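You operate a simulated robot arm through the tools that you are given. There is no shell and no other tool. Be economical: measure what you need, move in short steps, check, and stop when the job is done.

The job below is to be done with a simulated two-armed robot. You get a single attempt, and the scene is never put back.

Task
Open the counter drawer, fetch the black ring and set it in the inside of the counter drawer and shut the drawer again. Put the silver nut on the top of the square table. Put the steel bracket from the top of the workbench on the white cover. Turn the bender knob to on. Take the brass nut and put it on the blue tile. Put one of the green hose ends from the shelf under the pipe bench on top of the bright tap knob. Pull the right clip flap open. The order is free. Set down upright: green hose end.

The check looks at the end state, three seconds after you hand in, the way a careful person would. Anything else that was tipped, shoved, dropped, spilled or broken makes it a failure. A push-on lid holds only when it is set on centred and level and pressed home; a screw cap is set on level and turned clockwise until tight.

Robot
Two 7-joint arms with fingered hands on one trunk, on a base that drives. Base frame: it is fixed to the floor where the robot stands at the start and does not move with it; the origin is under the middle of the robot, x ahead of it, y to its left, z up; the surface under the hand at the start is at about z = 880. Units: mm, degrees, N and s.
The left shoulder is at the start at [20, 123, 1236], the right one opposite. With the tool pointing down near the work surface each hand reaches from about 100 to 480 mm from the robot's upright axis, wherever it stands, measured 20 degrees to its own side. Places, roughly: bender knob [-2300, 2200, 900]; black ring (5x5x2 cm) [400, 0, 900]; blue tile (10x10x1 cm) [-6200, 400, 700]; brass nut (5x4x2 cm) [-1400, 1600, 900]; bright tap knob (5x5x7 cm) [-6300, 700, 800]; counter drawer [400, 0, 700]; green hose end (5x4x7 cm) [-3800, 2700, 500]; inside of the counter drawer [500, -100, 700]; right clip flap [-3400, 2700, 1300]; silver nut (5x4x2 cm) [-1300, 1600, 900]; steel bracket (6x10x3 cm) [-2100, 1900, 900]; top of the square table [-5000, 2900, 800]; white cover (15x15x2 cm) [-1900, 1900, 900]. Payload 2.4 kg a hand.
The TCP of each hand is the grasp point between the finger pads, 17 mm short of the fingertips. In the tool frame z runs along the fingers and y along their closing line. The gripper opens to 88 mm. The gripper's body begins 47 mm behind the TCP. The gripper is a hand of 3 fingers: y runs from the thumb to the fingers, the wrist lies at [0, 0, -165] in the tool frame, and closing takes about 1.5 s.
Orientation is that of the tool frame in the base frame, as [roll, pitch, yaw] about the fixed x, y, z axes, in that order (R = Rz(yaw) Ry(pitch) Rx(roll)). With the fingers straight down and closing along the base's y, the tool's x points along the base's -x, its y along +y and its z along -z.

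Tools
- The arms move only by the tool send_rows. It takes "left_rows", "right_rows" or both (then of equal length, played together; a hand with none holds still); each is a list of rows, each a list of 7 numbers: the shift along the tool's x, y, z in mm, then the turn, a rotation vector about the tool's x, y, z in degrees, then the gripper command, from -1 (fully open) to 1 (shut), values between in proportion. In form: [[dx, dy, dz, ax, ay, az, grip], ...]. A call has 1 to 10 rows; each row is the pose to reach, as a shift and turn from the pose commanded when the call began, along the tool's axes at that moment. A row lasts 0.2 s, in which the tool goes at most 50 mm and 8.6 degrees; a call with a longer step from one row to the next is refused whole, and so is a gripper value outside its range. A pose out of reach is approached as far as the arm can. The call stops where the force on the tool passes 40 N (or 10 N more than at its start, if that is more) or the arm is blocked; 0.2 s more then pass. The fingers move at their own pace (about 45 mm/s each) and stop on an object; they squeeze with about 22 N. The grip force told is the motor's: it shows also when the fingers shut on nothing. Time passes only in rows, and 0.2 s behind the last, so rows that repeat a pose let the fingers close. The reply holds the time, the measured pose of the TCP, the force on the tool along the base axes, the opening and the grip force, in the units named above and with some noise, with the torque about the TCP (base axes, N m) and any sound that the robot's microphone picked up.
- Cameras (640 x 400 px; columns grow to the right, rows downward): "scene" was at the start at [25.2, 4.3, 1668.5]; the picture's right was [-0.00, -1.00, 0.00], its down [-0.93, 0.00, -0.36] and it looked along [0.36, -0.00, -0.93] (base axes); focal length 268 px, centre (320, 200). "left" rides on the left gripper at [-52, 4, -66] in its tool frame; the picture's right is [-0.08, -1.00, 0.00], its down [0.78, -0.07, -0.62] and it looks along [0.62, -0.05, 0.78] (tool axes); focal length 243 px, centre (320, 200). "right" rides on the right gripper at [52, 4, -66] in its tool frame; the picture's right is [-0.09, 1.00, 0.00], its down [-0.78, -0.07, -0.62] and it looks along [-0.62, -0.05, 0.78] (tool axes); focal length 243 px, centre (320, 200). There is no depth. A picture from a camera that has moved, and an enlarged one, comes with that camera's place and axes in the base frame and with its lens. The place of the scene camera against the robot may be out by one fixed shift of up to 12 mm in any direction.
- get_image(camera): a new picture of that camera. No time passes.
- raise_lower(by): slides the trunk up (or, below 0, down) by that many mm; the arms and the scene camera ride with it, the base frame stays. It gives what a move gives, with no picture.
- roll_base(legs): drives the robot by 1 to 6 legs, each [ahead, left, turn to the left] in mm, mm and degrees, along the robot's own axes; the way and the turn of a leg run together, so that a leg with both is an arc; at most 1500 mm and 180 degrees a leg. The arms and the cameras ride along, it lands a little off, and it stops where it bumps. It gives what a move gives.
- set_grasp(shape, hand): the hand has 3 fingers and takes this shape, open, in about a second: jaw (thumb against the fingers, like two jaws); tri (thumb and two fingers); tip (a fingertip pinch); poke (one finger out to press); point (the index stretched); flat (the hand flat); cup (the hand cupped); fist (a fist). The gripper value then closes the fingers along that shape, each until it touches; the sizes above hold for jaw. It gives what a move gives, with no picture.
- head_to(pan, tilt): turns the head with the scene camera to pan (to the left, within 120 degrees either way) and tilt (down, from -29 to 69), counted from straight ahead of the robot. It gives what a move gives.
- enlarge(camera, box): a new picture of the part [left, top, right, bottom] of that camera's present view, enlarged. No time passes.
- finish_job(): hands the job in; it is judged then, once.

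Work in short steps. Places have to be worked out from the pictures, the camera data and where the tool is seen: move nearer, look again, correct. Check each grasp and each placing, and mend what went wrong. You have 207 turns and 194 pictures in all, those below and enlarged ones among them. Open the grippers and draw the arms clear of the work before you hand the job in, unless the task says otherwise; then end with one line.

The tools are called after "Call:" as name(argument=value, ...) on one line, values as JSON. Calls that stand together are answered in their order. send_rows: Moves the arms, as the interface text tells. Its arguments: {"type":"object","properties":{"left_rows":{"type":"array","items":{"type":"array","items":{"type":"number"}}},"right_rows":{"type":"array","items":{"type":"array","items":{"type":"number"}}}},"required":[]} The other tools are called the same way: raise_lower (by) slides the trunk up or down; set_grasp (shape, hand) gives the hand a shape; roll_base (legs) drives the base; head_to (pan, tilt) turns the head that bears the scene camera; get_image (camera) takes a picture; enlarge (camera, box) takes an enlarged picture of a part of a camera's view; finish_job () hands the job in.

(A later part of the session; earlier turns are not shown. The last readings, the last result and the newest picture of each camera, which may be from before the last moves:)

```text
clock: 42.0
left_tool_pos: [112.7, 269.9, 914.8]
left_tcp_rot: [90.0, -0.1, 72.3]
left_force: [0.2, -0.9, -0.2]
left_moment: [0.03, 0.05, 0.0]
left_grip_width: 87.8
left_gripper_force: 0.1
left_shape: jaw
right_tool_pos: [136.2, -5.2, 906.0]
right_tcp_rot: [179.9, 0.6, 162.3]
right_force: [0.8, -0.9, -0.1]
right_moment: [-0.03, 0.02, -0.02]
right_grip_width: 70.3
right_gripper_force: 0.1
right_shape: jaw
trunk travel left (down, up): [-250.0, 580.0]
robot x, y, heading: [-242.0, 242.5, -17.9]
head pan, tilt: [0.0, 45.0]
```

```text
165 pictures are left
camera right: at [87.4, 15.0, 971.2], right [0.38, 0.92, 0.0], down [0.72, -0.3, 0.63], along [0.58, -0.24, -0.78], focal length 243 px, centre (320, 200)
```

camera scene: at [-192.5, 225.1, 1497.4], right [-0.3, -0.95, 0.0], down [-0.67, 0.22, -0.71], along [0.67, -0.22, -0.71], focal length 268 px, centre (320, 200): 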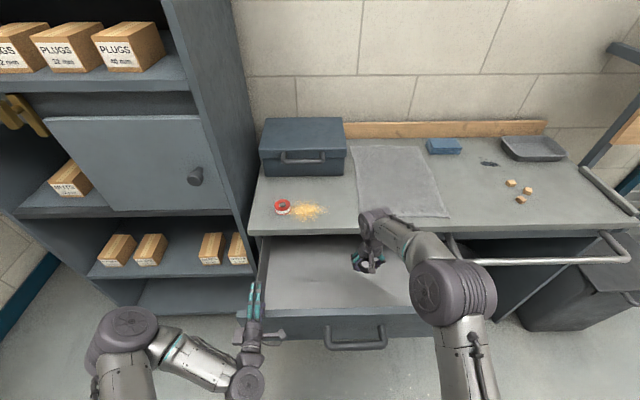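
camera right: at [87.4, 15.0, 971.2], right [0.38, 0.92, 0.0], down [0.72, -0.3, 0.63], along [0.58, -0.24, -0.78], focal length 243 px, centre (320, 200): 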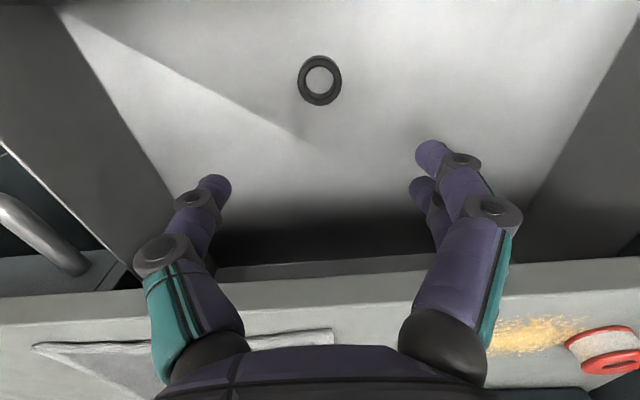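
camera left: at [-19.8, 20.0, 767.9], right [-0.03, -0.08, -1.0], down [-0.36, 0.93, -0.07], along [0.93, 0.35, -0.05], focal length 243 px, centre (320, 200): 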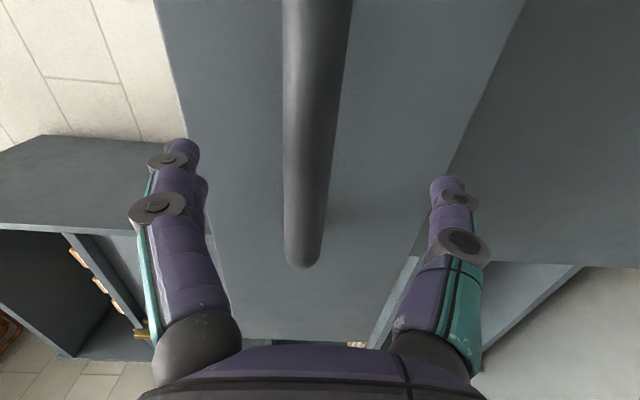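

The ring lies in the drawer. I retract the right hand, reposition the base, and lower the closed left hand in front of the panel just below the bar.

Call:
send_rows(right_rows=[[40, 0, -30, 0, 0, 0, -1], [80, -20, -60, 0, 0, 0, -1], [120, -50, -100, 0, 0, 0, -1], [120, -66, -130, 0, 0, 0, -1]])

Call:
roll_base(legs=[[-200, 0, 0], [0, -225, 0]])

Call:
send_rows(left_rows=[[0, -40, 0, 0, 0, 0, 1], [0, -80, 0, 0, 0, 0, 1], [0, -120, 0, 0, 0, 0, 1], [0, -160, 0, 0, 0, 0, 1], [0, -195, 0, 0, 0, 0, 1], [0, -195, 0, 0, 0, 0, 1], [0, -195, 0, 0, 0, 0, 1]])

Call:
get_image(camera="scene")

Call:
get_image(camera="left")

```text
refused: row 2 steps farther than a row can; nothing moved
```

```text
clock: 44.9
left_tool_pos: [-144.5, 121.7, 914.8]
left_tcp_rot: [90.0, 0.0, 72.3]
left_force: [0.4, 0.0, 0.0]
left_moment: [-0.02, 0.01, -0.03]
left_grip_width: 87.9
left_gripper_force: 0.0
left_shape: jaw
right_tool_pos: [-118.5, -153.2, 905.1]
right_tcp_rot: [179.9, 0.7, 162.3]
right_force: [-0.3, -1.0, -0.3]
right_moment: [0.0, 0.0, -0.02]
right_grip_width: 70.0
right_gripper_force: 0.1
right_shape: jaw
trunk travel left (down, up): [-250.0, 580.0]
robot x, y, heading: [-496.4, 93.5, -17.6]
head pan, tilt: [0.0, 45.0]
```

```text
clock: 46.5
left_tool_pos: [-144.1, 123.5, 720.3]
left_tcp_rot: [89.9, -0.1, 72.4]
left_force: [-0.2, -0.1, 0.0]
left_moment: [-0.01, 0.02, 0.01]
left_grip_width: 0.1
left_gripper_force: 21.8
left_shape: jaw
right_tool_pos: [-118.8, -151.7, 905.8]
right_tcp_rot: [179.9, 0.7, 162.4]
right_force: [0.6, 0.3, -0.9]
right_moment: [0.02, -0.03, 0.01]
right_grip_width: 70.2
right_gripper_force: 0.1
right_shape: jaw
trunk travel left (down, up): [-250.0, 580.0]
robot x, y, heading: [-496.4, 89.3, -17.3]
head pan, tilt: [0.0, 45.0]
```

```text
164 pictures are left
camera scene: at [-449.7, 77.4, 1497.4], right [-0.3, -0.95, 0.0], down [-0.67, 0.21, -0.71], along [0.67, -0.21, -0.71], focal length 268 px, centre (320, 200)
```

scene: 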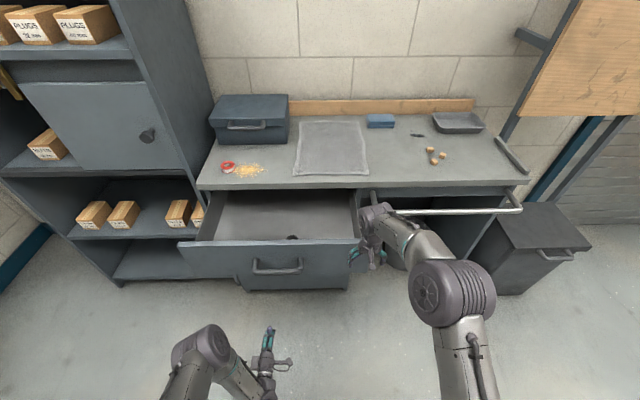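

```text
163 pictures are left
camera left: at [-222.0, 92.3, 722.9], right [-0.03, -0.08, -1.0], down [-0.36, 0.93, -0.07], along [0.93, 0.35, -0.05], focal length 243 px, centre (320, 200)
```

left: 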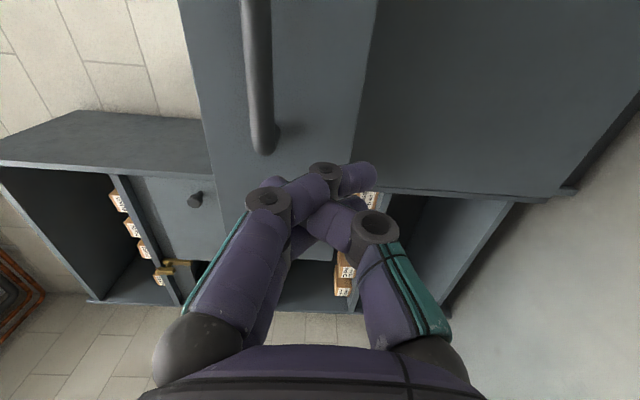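

Raise/retract the right hand and draw the left back a little, then drive forward to just short of the panel.

Call:
send_rows(left_rows=[[0, 0, -25, 0, 0, 0, 1], [0, 0, -50, 0, 0, 0, 1], [0, 0, -75, 0, 0, 0, 1], [0, 0, -75, 0, 0, 0, 1]], right_rows=[[30, 0, -35, 0, 0, 0, -1], [60, 0, -70, 0, 0, 0, -1], [90, 0, -105, 0, 0, 0, -1], [120, 0, -140, 0, 0, 0, -1]])

Call:
roll_base(legs=[[225, 0, 0]])

Call:
send_rows(left_rows=[[0, 0, 25, 0, 0, 0, 1], [0, 0, 50, 0, 0, 0, 1], [0, 0, 75, 0, 0, 0, 1], [0, 0, 100, 0, 0, 0, 1], [0, 0, 125, 0, 0, 0, 1], [0, 0, 150, 0, 0, 0, 1], [0, 0, 175, 0, 0, 0, 1], [0, 0, 200, 0, 0, 0, 1], [0, 0, 225, 0, 0, 0, 1]])

Call:
get_image(camera="scene")

```text
clock: 47.5
left_tool_pos: [-216.3, 143.8, 720.2]
left_tcp_rot: [89.9, 0.0, 72.4]
left_force: [-0.2, 0.0, -1.0]
left_moment: [0.01, 0.0, -0.01]
left_grip_width: 0.0
left_gripper_force: 21.8
left_shape: jaw
right_tool_pos: [-236.7, -113.5, 1043.6]
right_tcp_rot: [179.9, 0.6, 162.4]
right_force: [0.0, 0.5, 0.3]
right_moment: [0.01, 0.04, 0.03]
right_grip_width: 87.9
right_gripper_force: 0.0
right_shape: jaw
trunk travel left (down, up): [-250.0, 580.0]
robot x, y, heading: [-494.3, 91.2, -17.6]
head pan, tilt: [0.0, 45.0]
```

```text
clock: 49.2
left_tool_pos: [-0.7, 72.9, 721.5]
left_tcp_rot: [90.0, 0.0, 72.1]
left_force: [0.8, 0.3, 0.5]
left_moment: [-0.03, -0.02, 0.04]
left_grip_width: 0.0
left_gripper_force: 21.9
left_shape: jaw
right_tool_pos: [-19.7, -186.0, 1044.0]
right_tcp_rot: [179.9, 0.7, 162.0]
right_force: [-0.9, 0.3, 0.1]
right_moment: [0.03, 0.03, 0.02]
right_grip_width: 87.9
right_gripper_force: 0.0
right_shape: jaw
trunk travel left (down, up): [-250.0, 580.0]
robot x, y, heading: [-281.9, 18.3, -18.2]
head pan, tilt: [0.0, 45.0]
```

```text
clock: 51.2
left_tool_pos: [215.8, 1.7, 722.4]
left_tcp_rot: [90.1, 0.0, 72.0]
left_force: [0.5, 0.3, 0.1]
left_moment: [-0.01, -0.01, 0.02]
left_grip_width: 0.0
left_gripper_force: 21.6
left_shape: jaw
right_tool_pos: [-21.7, -185.5, 1044.3]
right_tcp_rot: [180.0, 0.7, 162.0]
right_force: [-0.3, 0.4, -0.6]
right_moment: [0.01, 0.0, 0.0]
right_grip_width: 87.9
right_gripper_force: 0.0
right_shape: jaw
trunk travel left (down, up): [-250.0, 580.0]
robot x, y, heading: [-279.6, 21.6, -17.9]
head pan, tilt: [0.0, 45.0]
```

```text
162 pictures are left
camera scene: at [-233.9, 7.6, 1497.4], right [-0.31, -0.95, 0.0], down [-0.67, 0.22, -0.71], along [0.67, -0.22, -0.71], focal length 268 px, centre (320, 200)
```

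scene: 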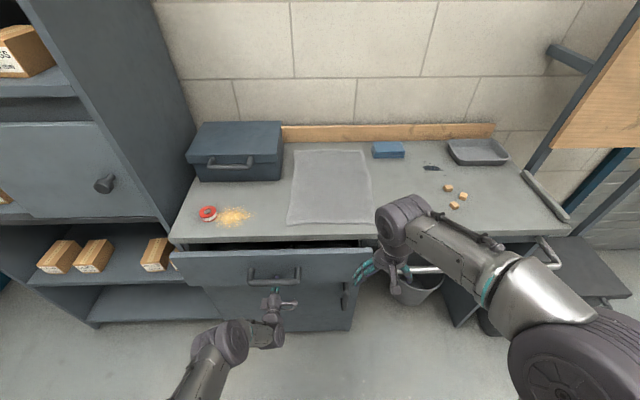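

Almost shut (~30–40 mm left). Keep pushing until it stops.

Call:
send_rows(left_rows=[[0, 0, 15, 0, 0, 0, 1], [0, 0, 25, 0, 0, 0, 1], [0, 0, 33, 0, 0, 0, 1], [0, 0, 40, 0, 0, 0, 1], [0, 0, 46, 0, 0, 0, 1], [0, 0, 52, 0, 0, 0, 1], [0, 0, 58, 0, 0, 0, 1]])

Call:
enlarge(camera="scene", box=[160, 200, 400, 350])

```text
clock: 52.8
left_tool_pos: [262.3, -10.3, 729.4]
left_tcp_rot: [89.9, -0.1, 72.1]
left_force: [0.0, -0.4, 1.3]
left_moment: [0.0, 0.04, -0.01]
left_grip_width: 0.1
left_gripper_force: 21.7
left_shape: jaw
left hand out of reach, approached as far as the arm can: row 5, 6, 7
right_tool_pos: [-21.1, -185.7, 1043.3]
right_tcp_rot: [179.9, 0.7, 162.0]
right_force: [-0.4, -0.9, 0.5]
right_moment: [-0.02, -0.01, 0.03]
right_grip_width: 88.0
right_gripper_force: 0.0
right_shape: jaw
trunk travel left (down, up): [-250.0, 580.0]
robot x, y, heading: [-281.6, 22.2, -18.1]
head pan, tilt: [0.0, 45.0]
```

```text
2.67 times, centred on (280, 275) of scene
camera zoom: at [-233.8, 7.6, 1497.4], right [-0.31, -0.95, 0.0], down [-0.67, 0.22, -0.71], along [0.67, -0.22, -0.71], focal length 716 px, centre (427, 0)
```

zoom: 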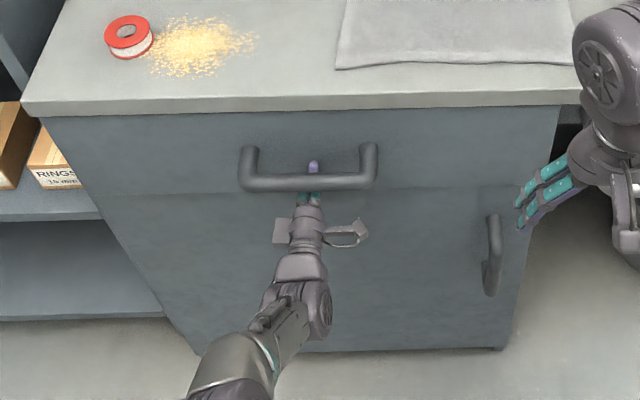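

Looks nearly flush but the arm hit its reach; nudge with the base to be sure.

Call:
roll_base(legs=[[14, 0, 0]])

Call:
enlarge(camera="scene", box=[160, 200, 400, 350])

```text
clock: 53.5
left_tool_pos: [273.9, -15.0, 728.8]
left_tcp_rot: [90.0, 0.0, 72.0]
left_force: [-20.2, 5.9, -3.5]
left_moment: [0.01, 0.02, 0.06]
left_grip_width: 0.1
left_gripper_force: 22.2
left_shape: jaw
right_tool_pos: [-9.2, -189.2, 1044.1]
right_tcp_rot: [179.9, 0.8, 162.0]
right_force: [0.2, -0.5, -0.5]
right_moment: [0.02, 0.0, 0.04]
right_grip_width: 88.1
right_gripper_force: 0.1
right_shape: jaw
trunk travel left (down, up): [-250.0, 580.0]
robot x, y, heading: [-270.3, 19.1, -18.3]
head pan, tilt: [0.0, 45.0]
```

```text
2.67 times, centred on (280, 275) of scene
camera zoom: at [-223.1, 4.2, 1497.5], right [-0.31, -0.95, 0.0], down [-0.67, 0.22, -0.71], along [0.67, -0.22, -0.71], focal length 716 px, centre (427, 0)
```

zoom: 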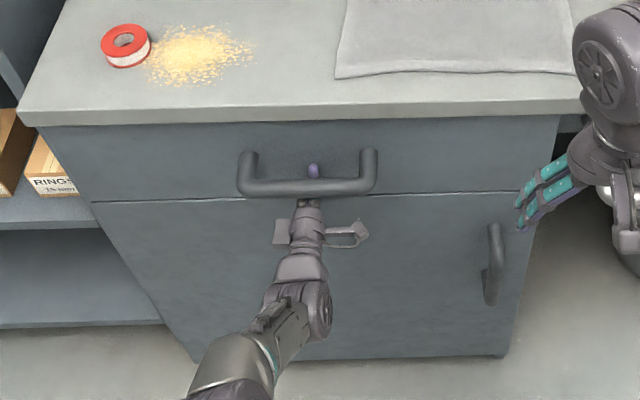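

Drawer is shut (20 N resistance, flush). Withdraw the left hand, fold it back to pointing down, raise the trunk and back away.

Call:
send_rows(left_rows=[[0, 0, -40, 0, 0, 0, 1], [0, 0, -85, 0, 0, 0, 1], [0, 0, -130, 0, 0, 0, 1], [0, 0, -170, 0, 0, 0, -1], [0, 0, -200, 0, 0, 0, -1], [0, 0, -200, 0, 0, 0, -1]])

Call:
roll_base(legs=[[-350, 0, 0]])

Call:
raise_lower(by=200)

Call:
send_rows(left_rows=[[0, 10, 0, 4.33, 4.33, -4.33, -1], [0, 20, 0, 8.66, 8.66, -8.66, -1], [0, 30, 0, 12.99, 12.99, -12.99, -1], [0, 40, 0, 17.32, 17.32, -17.32, -1], [0, 50, 0, 21.65, 21.65, -21.65, -1], [0, 60, 0, 25.98, 25.98, -25.98, -1], [0, 70, 0, 30.31, 30.31, -30.31, -1], [0, 80, 0, 34.64, 34.64, -34.64, -1]])

Call:
send_rows(left_rows=[[0, 0, 0, 4.33, 4.33, -4.33, -1], [0, 0, 0, 8.66, 8.66, -8.66, -1], [0, 0, 0, 12.99, 12.99, -12.99, -1], [0, 0, 0, 17.32, 17.32, -17.32, -1], [0, 0, 0, 21.65, 21.65, -21.65, -1], [0, 0, 0, 25.98, 25.98, -25.98, -1], [0, 0, 0, 30.31, 30.31, -30.31, -1], [0, 0, 0, 34.64, 34.64, -34.64, -1]])

Call:
head_to(pan=110, tilt=25)

Call:
get_image(camera="scene")

```text
clock: 54.9
left_tool_pos: [83.8, 45.7, 729.4]
left_tcp_rot: [90.1, 0.0, 72.0]
left_force: [0.6, -0.6, 0.2]
left_moment: [0.0, 0.02, 0.04]
left_grip_width: 88.1
left_gripper_force: 0.1
left_shape: jaw
right_tool_pos: [-9.0, -190.0, 1043.9]
right_tcp_rot: [179.9, 0.7, 162.0]
right_force: [-0.5, -0.4, -0.1]
right_moment: [-0.03, -0.02, -0.01]
right_grip_width: 87.6
right_gripper_force: 0.0
right_shape: jaw
trunk travel left (down, up): [-250.0, 580.0]
robot x, y, heading: [-269.7, 19.7, -17.9]
head pan, tilt: [0.0, 45.0]
```

```text
clock: 57.2
left_tool_pos: [-250.8, 153.5, 728.0]
left_tcp_rot: [90.1, 0.0, 72.0]
left_force: [-0.1, 0.1, 0.6]
left_moment: [-0.02, -0.02, 0.04]
left_grip_width: 88.1
left_gripper_force: 0.0
left_shape: jaw
right_tool_pos: [-343.5, -80.9, 1044.4]
right_tcp_rot: [179.9, 0.7, 162.0]
right_force: [-0.3, -0.6, -0.4]
right_moment: [-0.01, 0.0, -0.05]
right_grip_width: 87.8
right_gripper_force: 0.0
right_shape: jaw
trunk travel left (down, up): [-250.0, 580.0]
robot x, y, heading: [-600.3, 124.5, -17.9]
head pan, tilt: [0.0, 45.0]
```

```text
clock: 59.4
left_tool_pos: [-250.0, 153.7, 928.3]
left_tcp_rot: [90.1, 0.0, 71.9]
left_force: [0.4, 0.8, -0.1]
left_moment: [0.01, -0.01, -0.04]
left_grip_width: 87.9
left_gripper_force: 0.1
left_shape: jaw
right_tool_pos: [-341.8, -80.9, 1243.8]
right_tcp_rot: [179.8, 0.7, 162.0]
right_force: [-0.1, -0.3, -0.2]
right_moment: [0.03, -0.04, 0.02]
right_grip_width: 88.0
right_gripper_force: 0.0
right_shape: jaw
trunk travel left (down, up): [-450.0, 380.0]
robot x, y, heading: [-604.0, 126.3, -18.0]
head pan, tilt: [0.0, 45.0]
```

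```text
clock: 61.2
left_tool_pos: [-249.7, 154.1, 1009.1]
left_tcp_rot: [135.2, 19.3, 117.1]
left_force: [-0.6, 0.2, -0.7]
left_moment: [0.01, 0.01, 0.0]
left_grip_width: 88.1
left_gripper_force: 0.0
left_shape: jaw
right_tool_pos: [-343.1, -81.4, 1243.7]
right_tcp_rot: [179.9, 0.7, 162.1]
right_force: [-1.8, 0.8, 0.1]
right_moment: [-0.01, -0.03, 0.02]
right_grip_width: 87.8
right_gripper_force: 0.0
right_shape: jaw
trunk travel left (down, up): [-450.0, 380.0]
robot x, y, heading: [-602.3, 125.7, -17.9]
head pan, tilt: [0.0, 45.0]
```

```text
clock: 63.0
left_tool_pos: [-249.1, 153.3, 1008.4]
left_tcp_rot: [-179.8, -0.2, 162.1]
left_force: [0.2, 0.8, 0.0]
left_moment: [-0.01, -0.01, 0.03]
left_grip_width: 88.2
left_gripper_force: 0.0
left_shape: jaw
right_tool_pos: [-342.8, -80.7, 1244.8]
right_tcp_rot: [179.9, 0.7, 162.0]
right_force: [0.3, 0.2, 0.4]
right_moment: [0.03, -0.01, 0.02]
right_grip_width: 87.9
right_gripper_force: 0.0
right_shape: jaw
trunk travel left (down, up): [-450.0, 380.0]
robot x, y, heading: [-600.9, 126.4, -18.1]
head pan, tilt: [0.0, 45.0]
```

```text
clock: 64.9
left_tool_pos: [-249.5, 154.4, 1010.0]
left_tcp_rot: [180.0, -0.1, 162.0]
left_force: [-0.4, 0.1, 0.1]
left_moment: [0.03, 0.05, 0.0]
left_grip_width: 88.1
left_gripper_force: 0.0
left_shape: jaw
right_tool_pos: [-342.1, -81.7, 1243.6]
right_tcp_rot: [179.9, 0.7, 161.9]
right_force: [0.0, 0.0, 0.0]
right_moment: [0.0, 0.02, 0.0]
right_grip_width: 87.9
right_gripper_force: 0.1
right_shape: jaw
trunk travel left (down, up): [-450.0, 380.0]
robot x, y, heading: [-602.7, 128.4, -18.0]
head pan, tilt: [110.0, 25.0]
```

```text
159 pictures are left
camera scene: at [-635.7, 229.3, 1728.0], right [1.0, 0.03, 0.0], down [0.01, -0.42, -0.91], along [-0.03, 0.91, -0.42], focal length 268 px, centre (320, 200)
```

scene: 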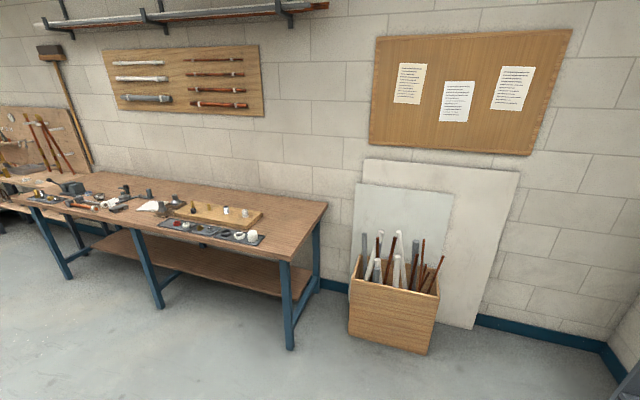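

Room is yawed about −18°, the bench faces me at heading 72°. I turn and drive to stand in front of the bracket/cover area, keeping a margin.

Call:
roll_base(legs=[[0, 0, 90], [0, 1500, 0], [0, 110, 0], [650, 0, 0]])

Call:
head_to(pan=0, tilt=45)

Call:
get_image(camera="scene")

```text
clock: 71.8
left_tool_pos: [-1022.9, 592.9, 1008.6]
left_tcp_rot: [-179.9, -0.2, -104.9]
left_force: [0.0, -0.1, 0.7]
left_moment: [0.01, 0.03, -0.03]
left_grip_width: 87.9
left_gripper_force: 0.0
left_shape: jaw
right_tool_pos: [-782.2, 513.6, 1244.5]
right_tcp_rot: [179.9, 0.6, -105.0]
right_force: [-0.2, 0.3, 0.3]
right_moment: [-0.05, 0.02, 0.0]
right_grip_width: 87.8
right_gripper_force: 0.0
right_shape: jaw
trunk travel left (down, up): [-450.0, 380.0]
robot x, y, heading: [-975.8, 237.9, 75.0]
head pan, tilt: [110.0, 25.0]
stopped in leg 2: the robot was blocked; the commanded pose is now the measured one
```

```text
clock: 73.7
left_tool_pos: [-1023.3, 591.3, 1009.0]
left_tcp_rot: [-180.0, -0.1, -105.0]
left_force: [-0.1, 0.7, 0.3]
left_moment: [0.04, 0.01, 0.01]
left_grip_width: 88.1
left_gripper_force: 0.0
left_shape: jaw
right_tool_pos: [-784.1, 509.9, 1244.1]
right_tcp_rot: [180.0, 0.7, -105.0]
right_force: [0.3, -0.4, -0.5]
right_moment: [0.02, 0.02, -0.01]
right_grip_width: 88.1
right_gripper_force: 0.1
right_shape: jaw
trunk travel left (down, up): [-450.0, 380.0]
robot x, y, heading: [-976.9, 239.1, 74.3]
head pan, tilt: [0.0, 45.0]
```

```text
158 pictures are left
camera scene: at [-972.6, 303.9, 1697.4], right [0.97, -0.26, 0.0], down [-0.18, -0.68, -0.71], along [0.18, 0.68, -0.71], focal length 268 px, centre (320, 200)
```

scene: 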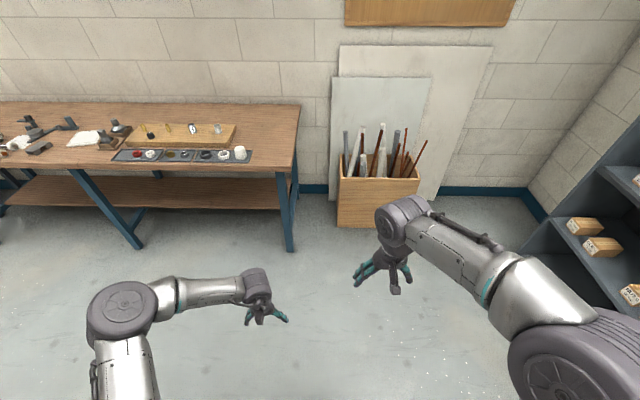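

Something blocked me on the left. Look there.

Call:
head_to(pan=90, tilt=40)

Call:
get_image(camera="scene")

```text
clock: 75.3
left_tool_pos: [-1023.4, 591.6, 1009.2]
left_tcp_rot: [-180.0, -0.1, -105.0]
left_force: [0.1, -0.2, 0.1]
left_moment: [0.01, -0.02, 0.01]
left_grip_width: 88.0
left_gripper_force: 0.1
left_shape: jaw
right_tool_pos: [-783.5, 510.2, 1243.4]
right_tcp_rot: [180.0, 0.6, -104.9]
right_force: [0.5, 0.2, -0.3]
right_moment: [-0.02, 0.01, 0.01]
right_grip_width: 87.9
right_gripper_force: 0.1
right_shape: jaw
trunk travel left (down, up): [-450.0, 380.0]
robot x, y, heading: [-978.6, 241.3, 75.1]
head pan, tilt: [90.0, 40.0]
```

```text
157 pictures are left
camera scene: at [-1075.8, 247.6, 1704.7], right [0.26, 0.97, 0.0], down [0.62, -0.17, -0.77], along [-0.74, 0.2, -0.64], focal length 268 px, centre (320, 200)
```

scene: 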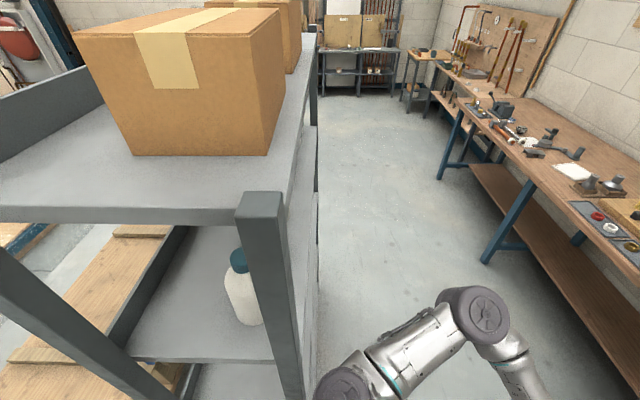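

A shelf rack stands there; I go ahead into the free corridor first, then left along the bench.

Call:
roll_base(legs=[[600, 0, -3], [0, 1214, 0], [130, 0, 0]])

Call:
head_to(pan=0, tilt=55)

Call:
get_image(camera="scene")

```text
clock: 85.3
left_tool_pos: [-1958.3, 1653.6, 1008.3]
left_tcp_rot: [-179.9, -0.3, -107.2]
left_force: [-0.6, 0.0, -0.2]
left_moment: [-0.02, 0.03, 0.0]
left_grip_width: 88.1
left_gripper_force: 0.0
left_shape: jaw
right_tool_pos: [-1721.1, 1565.1, 1243.5]
right_tcp_rot: [-179.9, 0.6, -107.2]
right_force: [0.1, -0.4, 1.5]
right_moment: [-0.03, 0.05, 0.0]
right_grip_width: 88.2
right_gripper_force: 0.1
right_shape: jaw
trunk travel left (down, up): [-450.0, 380.0]
robot x, y, heading: [-1930.2, 1297.8, 72.8]
head pan, tilt: [90.0, 40.0]
```

```text
clock: 87.0
left_tool_pos: [-1959.1, 1651.7, 1009.2]
left_tcp_rot: [-179.9, -0.2, -107.2]
left_force: [0.2, 0.7, 0.8]
left_moment: [-0.01, 0.0, -0.02]
left_grip_width: 88.0
left_gripper_force: 0.1
left_shape: jaw
right_tool_pos: [-1722.6, 1562.1, 1243.7]
right_tcp_rot: [-180.0, 0.7, -107.3]
right_force: [-0.7, 1.0, 0.6]
right_moment: [0.01, -0.03, -0.02]
right_grip_width: 88.0
right_gripper_force: 0.0
right_shape: jaw
trunk travel left (down, up): [-450.0, 380.0]
robot x, y, heading: [-1921.1, 1302.8, 72.8]
head pan, tilt: [0.0, 55.0]
```

```text
156 pictures are left
camera scene: at [-1922.0, 1354.2, 1684.0], right [0.96, -0.3, 0.0], down [-0.24, -0.78, -0.57], along [0.17, 0.55, -0.82], focal length 268 px, centre (320, 200)
```

scene: 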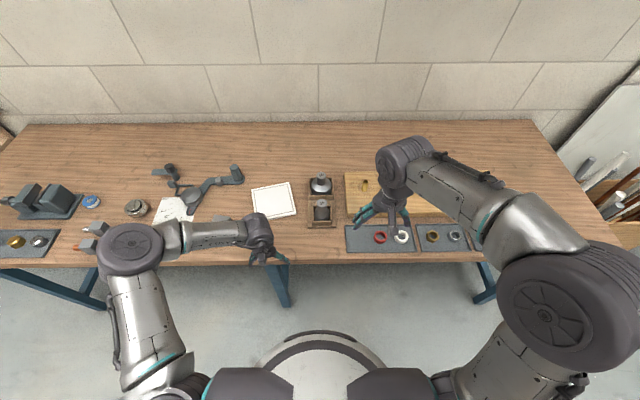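

Cover is the white square; nuts on the right mat. Enlarge both parts and move the left hand out of the way first.

Call:
send_rows(left_rows=[[30, 20, -30, 0, 0, 0, -1], [60, 40, -50, 0, 0, 0, -1], [90, 60, -70, 0, 0, 0, -1], [120, 80, -90, 0, 0, 0, -1]])

Call:
enlarge(camera="scene", box=[0, 140, 320, 290])

Call:
enlarge(camera="scene", box=[240, 150, 500, 270])

```text
clock: 88.0
left_tool_pos: [-2072.5, 1563.1, 1095.5]
left_tcp_rot: [-179.8, -0.1, -107.2]
left_force: [-1.3, 0.0, 0.0]
left_moment: [-0.01, 0.0, 0.0]
left_grip_width: 88.2
left_gripper_force: 0.1
left_shape: jaw
right_tool_pos: [-1721.1, 1561.9, 1244.4]
right_tcp_rot: [180.0, 0.8, -107.2]
right_force: [-0.1, 0.3, -0.3]
right_moment: [0.0, 0.0, 0.03]
right_grip_width: 87.9
right_gripper_force: 0.0
right_shape: jaw
trunk travel left (down, up): [-450.0, 380.0]
robot x, y, heading: [-1925.2, 1298.0, 72.9]
head pan, tilt: [0.0, 55.0]
```

```text
2.00 times, centred on (160, 215) of scene
camera zoom: at [-1923.0, 1353.5, 1684.0], right [0.95, -0.3, 0.0], down [-0.24, -0.78, -0.57], along [0.17, 0.55, -0.82], focal length 537 px, centre (640, 170)
```

zoom: 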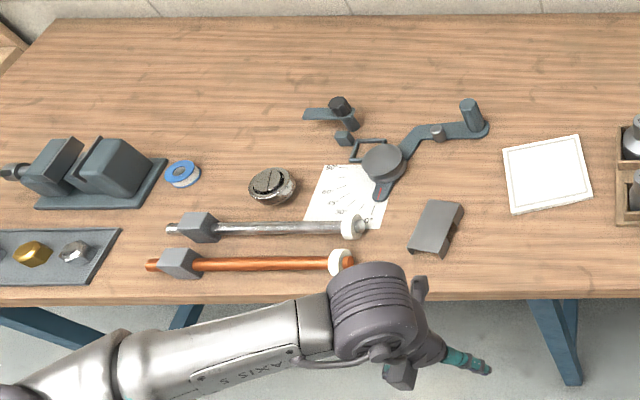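

```text
2.46 times, centred on (370, 210) of scene
camera zoom: at [-1923.0, 1353.5, 1684.0], right [0.95, -0.3, 0.0], down [-0.24, -0.78, -0.57], along [0.17, 0.55, -0.82], focal length 661 px, centre (197, 175)
```

zoom: 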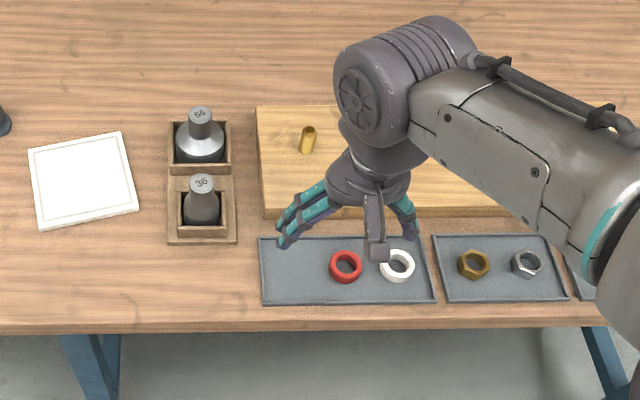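

Bracket at ≈(−2115,1871), cover ≈(−1918,1923), bender knob near (−2300,2200). I move the base closer and left, then view from the left hand above the bracket.

Call:
roll_base(legs=[[0, 190, 0], [95, 0, 0]])

Call:
send_rows(left_rows=[[-40, -10, 0, 0, 0, 0, -1], [-80, -20, 10, 0, 0, 0, -1], [-120, -30, 20, 0, 0, 0, -1], [-150, -35, 40, 0, 0, 0, -1]])

Call:
get_image(camera="left")

Call:
get_image(camera="scene")

```text
clock: 90.3
left_tool_pos: [-2226.7, 1714.3, 1094.4]
left_tcp_rot: [180.0, -0.2, -107.3]
left_force: [0.3, -0.2, 0.5]
left_moment: [0.0, 0.04, 0.03]
left_grip_width: 88.0
left_gripper_force: 0.0
left_shape: jaw
right_tool_pos: [-1877.2, 1712.8, 1244.3]
right_tcp_rot: [180.0, 0.7, -107.2]
right_force: [-0.5, 0.3, 0.3]
right_moment: [0.0, 0.01, -0.03]
right_grip_width: 88.0
right_gripper_force: 0.0
right_shape: jaw
trunk travel left (down, up): [-450.0, 380.0]
robot x, y, heading: [-2080.1, 1447.9, 72.4]
head pan, tilt: [0.0, 55.0]
```

```text
clock: 91.3
left_tool_pos: [-2147.1, 1845.4, 1054.7]
left_tcp_rot: [-179.9, -0.2, -107.2]
left_force: [0.0, 0.8, -0.1]
left_moment: [-0.01, 0.01, -0.03]
left_grip_width: 88.3
left_gripper_force: 0.0
left_shape: jaw
right_tool_pos: [-1877.6, 1710.3, 1244.8]
right_tcp_rot: [180.0, 0.8, -107.3]
right_force: [0.4, 1.0, -0.5]
right_moment: [-0.01, 0.02, -0.01]
right_grip_width: 87.9
right_gripper_force: 0.0
right_shape: jaw
trunk travel left (down, up): [-450.0, 380.0]
robot x, y, heading: [-2082.2, 1447.5, 72.8]
head pan, tilt: [0.0, 55.0]
```

```text
153 pictures are left
camera left: at [-2135.1, 1896.1, 1118.6], right [0.98, -0.22, 0.0], down [-0.17, -0.76, 0.62], along [-0.13, -0.61, -0.78], focal length 243 px, centre (320, 200)
```

left: 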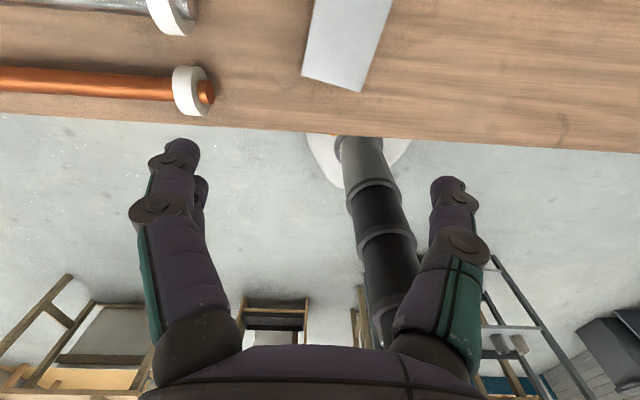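

```text
152 pictures are left
camera scene: at [-2076.8, 1503.7, 1683.9], right [0.95, -0.3, 0.0], down [-0.24, -0.78, -0.57], along [0.17, 0.55, -0.82], focal length 268 px, centre (320, 200)
```

scene: 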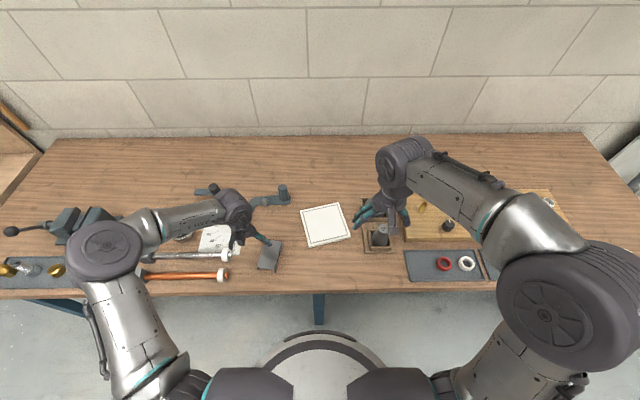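

Bracket centre ≈(−2113,1889), long axis turned ~10° clockwise from my heading. Move over it and turn the hand.

Call:
send_rows(left_rows=[[-25, -10, 20, 0, 0, 5, -1], [-51, -20, 40, 0, 0, 10, -1], [-51, -20, 50, 0, 0, 10, -1]])

Call:
get_image(camera="left")

```text
clock: 92.1
left_tool_pos: [-2113.8, 1889.5, 1004.2]
left_tcp_rot: [-179.9, -0.2, -117.4]
left_force: [-0.2, 0.3, 0.4]
left_moment: [0.0, 0.01, -0.01]
left_grip_width: 88.0
left_gripper_force: 0.1
left_shape: jaw
right_tool_pos: [-1878.4, 1711.7, 1243.7]
right_tcp_rot: [179.9, 0.7, -107.3]
right_force: [0.0, 0.5, -0.5]
right_moment: [0.02, 0.03, 0.0]
right_grip_width: 88.1
right_gripper_force: 0.0
right_shape: jaw
trunk travel left (down, up): [-450.0, 380.0]
robot x, y, heading: [-2083.3, 1448.3, 72.4]
head pan, tilt: [0.0, 55.0]
```

```text
151 pictures are left
camera left: at [-2092.3, 1936.7, 1069.6], right [0.92, -0.38, 0.0], down [-0.3, -0.72, 0.62], along [-0.24, -0.58, -0.78], focal length 243 px, centre (320, 200)
```

left: 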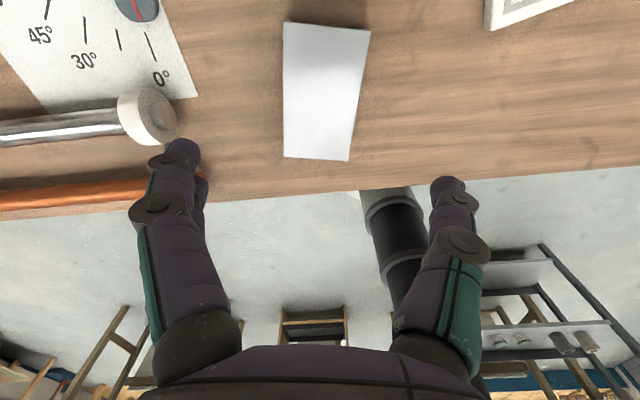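

Hand is centred and aligned; size suggests the bracket top is near z≈870. Descend carefully.

Call:
send_rows(left_rows=[[0, 0, 35, 0, 0, 0, -1], [0, 0, 70, 0, 0, 0, -1], [0, 0, 100, 0, 0, 0, -1], [0, 0, 115, 0, 0, 0, -1]])

Call:
get_image(camera="left")

```text
clock: 93.1
left_tool_pos: [-2113.2, 1887.3, 891.0]
left_tcp_rot: [-179.8, 0.0, -117.3]
left_force: [0.6, 0.3, 0.2]
left_moment: [0.0, 0.01, -0.02]
left_grip_width: 88.2
left_gripper_force: 0.0
left_shape: jaw
right_tool_pos: [-1877.6, 1710.2, 1243.4]
right_tcp_rot: [180.0, 0.7, -107.2]
right_force: [0.9, 0.1, 0.1]
right_moment: [-0.02, -0.01, 0.02]
right_grip_width: 88.1
right_gripper_force: 0.0
right_shape: jaw
trunk travel left (down, up): [-450.0, 380.0]
robot x, y, heading: [-2079.6, 1448.9, 72.5]
head pan, tilt: [0.0, 55.0]
```

```text
150 pictures are left
camera left: at [-2091.6, 1934.9, 955.0], right [0.92, -0.38, 0.0], down [-0.3, -0.72, 0.62], along [-0.24, -0.58, -0.78], focal length 243 px, centre (320, 200)
```

left: 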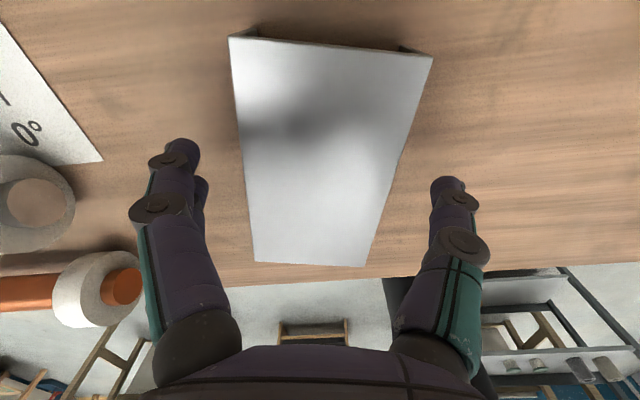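

Centred between the fingers; go the last 28 mm and close.

Call:
send_rows(left_rows=[[0, 0, 10, 0, 0, 0, -1], [0, 0, 20, 0, 0, 0, -1], [0, 0, 28, 0, 0, 0, -1], [0, 0, 28, 0, 0, 0, 1], [0, 0, 28, 0, 0, 0, 1], [0, 0, 28, 0, 0, 0, 1], [0, 0, 28, 0, 0, 0, 1], [0, 0, 28, 0, 0, 0, 1]])

Call:
get_image(camera="left")

```text
clock: 94.1
left_tool_pos: [-2111.0, 1887.1, 864.3]
left_tcp_rot: [-179.9, 0.3, -117.3]
left_force: [4.0, 1.6, 10.7]
left_moment: [0.12, 0.17, -0.04]
left_grip_width: 32.3
left_gripper_force: 21.7
left_shape: jaw
right_tool_pos: [-1875.3, 1708.6, 1245.5]
right_tcp_rot: [179.9, 0.9, -107.4]
right_force: [-0.3, -0.2, -0.6]
right_moment: [-0.02, -0.01, -0.02]
right_grip_width: 87.8
right_gripper_force: 0.1
right_shape: jaw
trunk travel left (down, up): [-450.0, 380.0]
robot x, y, heading: [-2081.0, 1447.2, 72.9]
head pan, tilt: [0.0, 55.0]
stopped in row 5 (left hand): the force on the tool passed its limit at 43 N (the readings are from after the stop); the commanded pose is now the measured one
```

```text
149 pictures are left
camera left: at [-2090.9, 1934.9, 929.5], right [0.92, -0.38, 0.0], down [-0.3, -0.73, 0.62], along [-0.23, -0.57, -0.79], focal length 243 px, centre (320, 200)
```

left: 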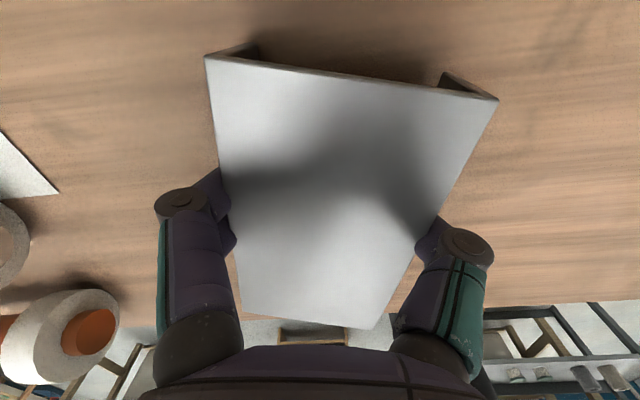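

Fingers hold the flanks. Lift and check.

Call:
send_rows(left_rows=[[0, 0, 0, 0, 0, 0, 1], [0, 0, -15, 0, 0, 0, 1], [0, 0, -45, 0, 0, 0, 1], [0, 0, -75, 0, 0, 0, 1], [0, 0, -75, 0, 0, 0, 1]])

Call:
get_image(camera="left")

Call:
get_image(camera="scene")

```text
clock: 95.3
left_tool_pos: [-2113.1, 1889.1, 939.1]
left_tcp_rot: [-179.9, 0.1, -117.2]
left_force: [0.2, -0.2, -2.1]
left_moment: [0.0, 0.03, 0.01]
left_grip_width: 26.6
left_gripper_force: 21.8
left_shape: jaw
right_tool_pos: [-1876.3, 1710.8, 1243.2]
right_tcp_rot: [179.9, 0.6, -107.2]
right_force: [-0.5, -0.4, 0.1]
right_moment: [-0.01, 0.02, -0.06]
right_grip_width: 88.0
right_gripper_force: 0.0
right_shape: jaw
trunk travel left (down, up): [-450.0, 380.0]
robot x, y, heading: [-2086.8, 1446.0, 72.9]
head pan, tilt: [0.0, 55.0]
```

```text
148 pictures are left
camera left: at [-2092.8, 1936.4, 1004.0], right [0.93, -0.38, 0.0], down [-0.3, -0.73, 0.62], along [-0.23, -0.57, -0.79], focal length 243 px, centre (320, 200)
```

left: 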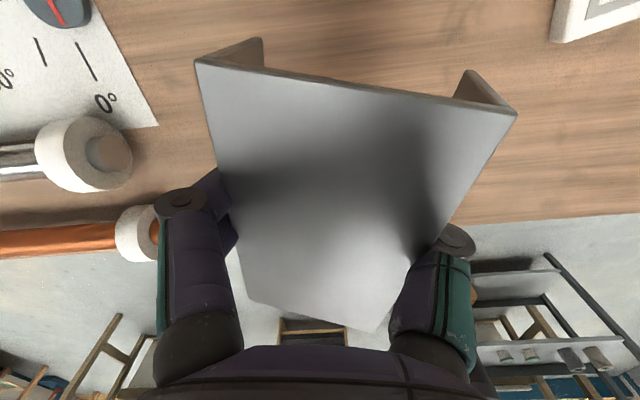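

```text
147 pictures are left
camera scene: at [-2076.9, 1503.4, 1683.9], right [0.95, -0.3, 0.0], down [-0.24, -0.78, -0.57], along [0.17, 0.55, -0.82], focal length 268 px, centre (320, 200)
```

scene: 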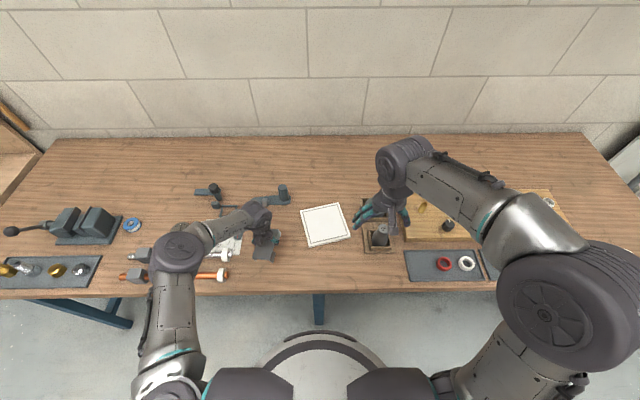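

Bracket is held. Cover centre works out to ≈(−1920,1947), top z≈865. Shift base right/forward and lower the trunk for reach.

Call:
roll_base(legs=[[0, -130, 0], [30, 0, 0]])

Call:
send_rows(left_rows=[[0, 0, -50, 0, 0, 0, 1], [0, 0, -90, 0, 0, 0, 1], [0, 0, -130, 0, 0, 0, 1]])

Call:
raise_lower(by=-130)

Call:
get_image(camera="left")

Call:
get_image(camera="scene")

```text
clock: 97.0
left_tool_pos: [-1978.6, 1879.0, 938.0]
left_tcp_rot: [-179.9, 0.0, -117.2]
left_force: [0.0, -0.5, -2.0]
left_moment: [0.02, 0.01, -0.01]
left_grip_width: 26.4
left_gripper_force: 21.7
left_shape: jaw
right_tool_pos: [-1741.5, 1703.3, 1244.9]
right_tcp_rot: [179.9, 0.6, -107.3]
right_force: [0.5, -0.4, -0.7]
right_moment: [-0.01, 0.0, 0.0]
right_grip_width: 87.8
right_gripper_force: 0.0
right_shape: jaw
trunk travel left (down, up): [-450.0, 380.0]
robot x, y, heading: [-1948.5, 1435.0, 72.7]
head pan, tilt: [0.0, 55.0]
```

```text
clock: 97.8
left_tool_pos: [-1980.9, 1877.2, 1068.7]
left_tcp_rot: [-179.8, 0.1, -117.2]
left_force: [0.3, 0.4, -1.2]
left_moment: [0.02, -0.04, 0.02]
left_grip_width: 26.7
left_gripper_force: 22.4
left_shape: jaw
right_tool_pos: [-1743.8, 1700.4, 1244.1]
right_tcp_rot: [180.0, 0.7, -107.3]
right_force: [0.0, -1.1, -0.1]
right_moment: [-0.01, 0.03, -0.01]
right_grip_width: 87.8
right_gripper_force: 0.0
right_shape: jaw
trunk travel left (down, up): [-450.0, 380.0]
robot x, y, heading: [-1947.4, 1439.1, 72.7]
head pan, tilt: [0.0, 55.0]
```

```text
clock: 99.4
left_tool_pos: [-1981.6, 1878.1, 938.0]
left_tcp_rot: [-179.8, 0.2, -117.3]
left_force: [-0.6, -0.3, -1.1]
left_moment: [0.0, 0.0, 0.03]
left_grip_width: 26.8
left_gripper_force: 22.2
left_shape: jaw
right_tool_pos: [-1742.8, 1700.0, 1114.3]
right_tcp_rot: [-180.0, 0.6, -107.3]
right_force: [-0.1, 0.8, 0.6]
right_moment: [0.01, 0.0, 0.0]
right_grip_width: 87.8
right_gripper_force: 0.0
right_shape: jaw
trunk travel left (down, up): [-320.0, 510.0]
robot x, y, heading: [-1947.1, 1434.7, 72.5]
head pan, tilt: [0.0, 55.0]
```

```text
146 pictures are left
camera left: at [-1960.7, 1924.9, 1002.9], right [0.92, -0.38, 0.0], down [-0.3, -0.73, 0.62], along [-0.23, -0.57, -0.79], focal length 243 px, centre (320, 200)
```

left: 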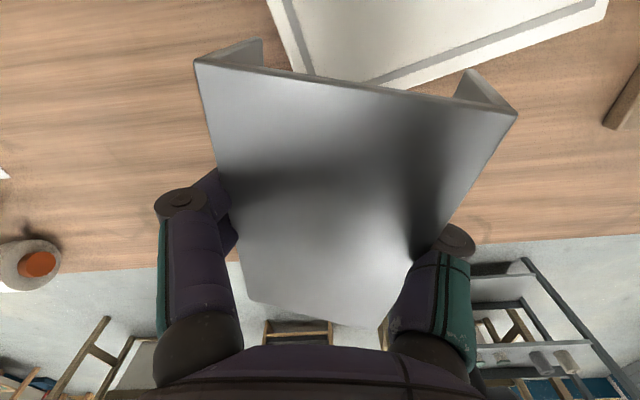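

```text
145 pictures are left
camera scene: at [-1943.9, 1492.8, 1554.0], right [0.95, -0.3, 0.0], down [-0.24, -0.78, -0.57], along [0.17, 0.55, -0.82], focal length 268 px, centre (320, 200)
```

scene: 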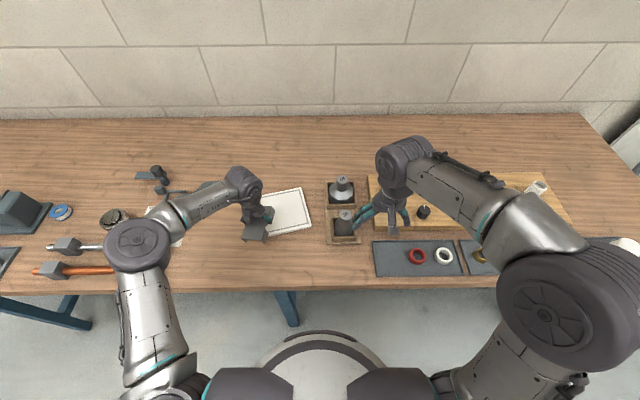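

Move above the cover (slightly near side for reach).

Call:
send_rows(left_rows=[[-28, -11, 0, 0, 0, 0, 1], [-56, -22, 0, 0, 0, 0, 1], [-83, -32, 0, 0, 0, 0, 1], [-83, -32, 0, 0, 0, 0, 1]])

Call:
get_image(camera="left")

Call:
enlarge(camera="scene", box=[200, 150, 360, 250])

```text
clock: 100.4
left_tool_pos: [-1915.0, 1928.7, 938.1]
left_tcp_rot: [-179.9, 0.1, -117.3]
left_force: [-0.2, 0.5, -2.0]
left_moment: [0.05, 0.01, 0.0]
left_grip_width: 26.5
left_gripper_force: 22.2
left_shape: jaw
left hand out of reach, approached as far as the arm can: row 3, 4
right_tool_pos: [-1744.7, 1701.5, 1113.2]
right_tcp_rot: [179.9, 0.7, -107.3]
right_force: [0.0, -0.6, -0.3]
right_moment: [0.03, 0.0, 0.0]
right_grip_width: 88.0
right_gripper_force: 0.0
right_shape: jaw
trunk travel left (down, up): [-320.0, 510.0]
robot x, y, heading: [-1948.1, 1438.0, 72.8]
head pan, tilt: [0.0, 55.0]
```

```text
144 pictures are left
camera left: at [-1894.7, 1976.3, 1002.6], right [0.92, -0.38, 0.0], down [-0.3, -0.72, 0.62], along [-0.24, -0.57, -0.78], focal length 243 px, centre (320, 200)
```

left: 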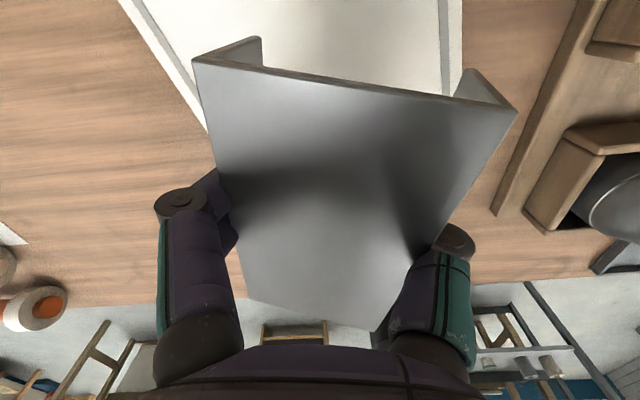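

```text
4.00 times, centred on (280, 200) of scene
camera zoom: at [-1943.4, 1492.9, 1554.0], right [0.95, -0.3, 0.0], down [-0.24, -0.78, -0.57], along [0.17, 0.55, -0.82], focal length 1074 px, centre (480, 200)
```

zoom: 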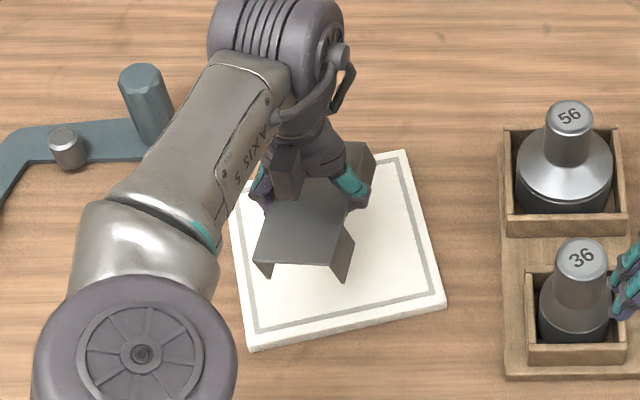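

Just short of reach. The base has room before the bench leg (~340 ahead), so drive 30 mm forward.

Call:
roll_base(legs=[[30, 0, 0]])

Call:
enlarge(camera="scene", box=[200, 150, 360, 250])

```text
clock: 101.3
left_tool_pos: [-1905.9, 1959.7, 937.4]
left_tcp_rot: [-179.9, 0.1, -117.3]
left_force: [0.4, 0.4, -2.1]
left_moment: [-0.01, 0.02, 0.02]
left_grip_width: 26.6
left_gripper_force: 21.8
left_shape: jaw
right_tool_pos: [-1733.1, 1730.5, 1113.5]
right_tcp_rot: [-180.0, 0.5, -107.3]
right_force: [-0.5, 0.0, -0.4]
right_moment: [0.01, 0.0, -0.03]
right_grip_width: 87.9
right_gripper_force: 0.0
right_shape: jaw
trunk travel left (down, up): [-320.0, 510.0]
robot x, y, heading: [-1938.4, 1464.3, 72.4]
head pan, tilt: [0.0, 55.0]
```

```text
4.00 times, centred on (280, 200) of scene
camera zoom: at [-1934.1, 1523.7, 1553.8], right [0.95, -0.3, 0.0], down [-0.24, -0.78, -0.57], along [0.17, 0.55, -0.82], focal length 1074 px, centre (480, 200)
```

zoom: 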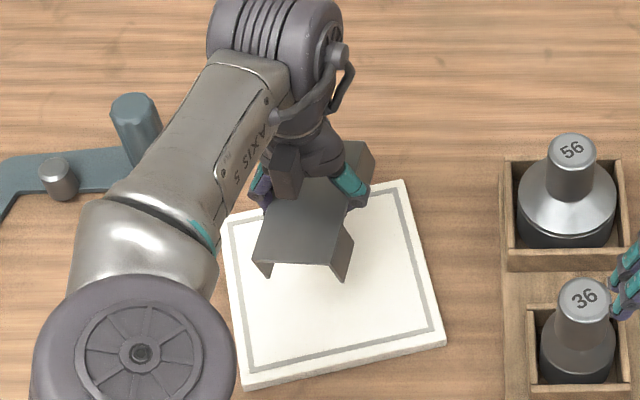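

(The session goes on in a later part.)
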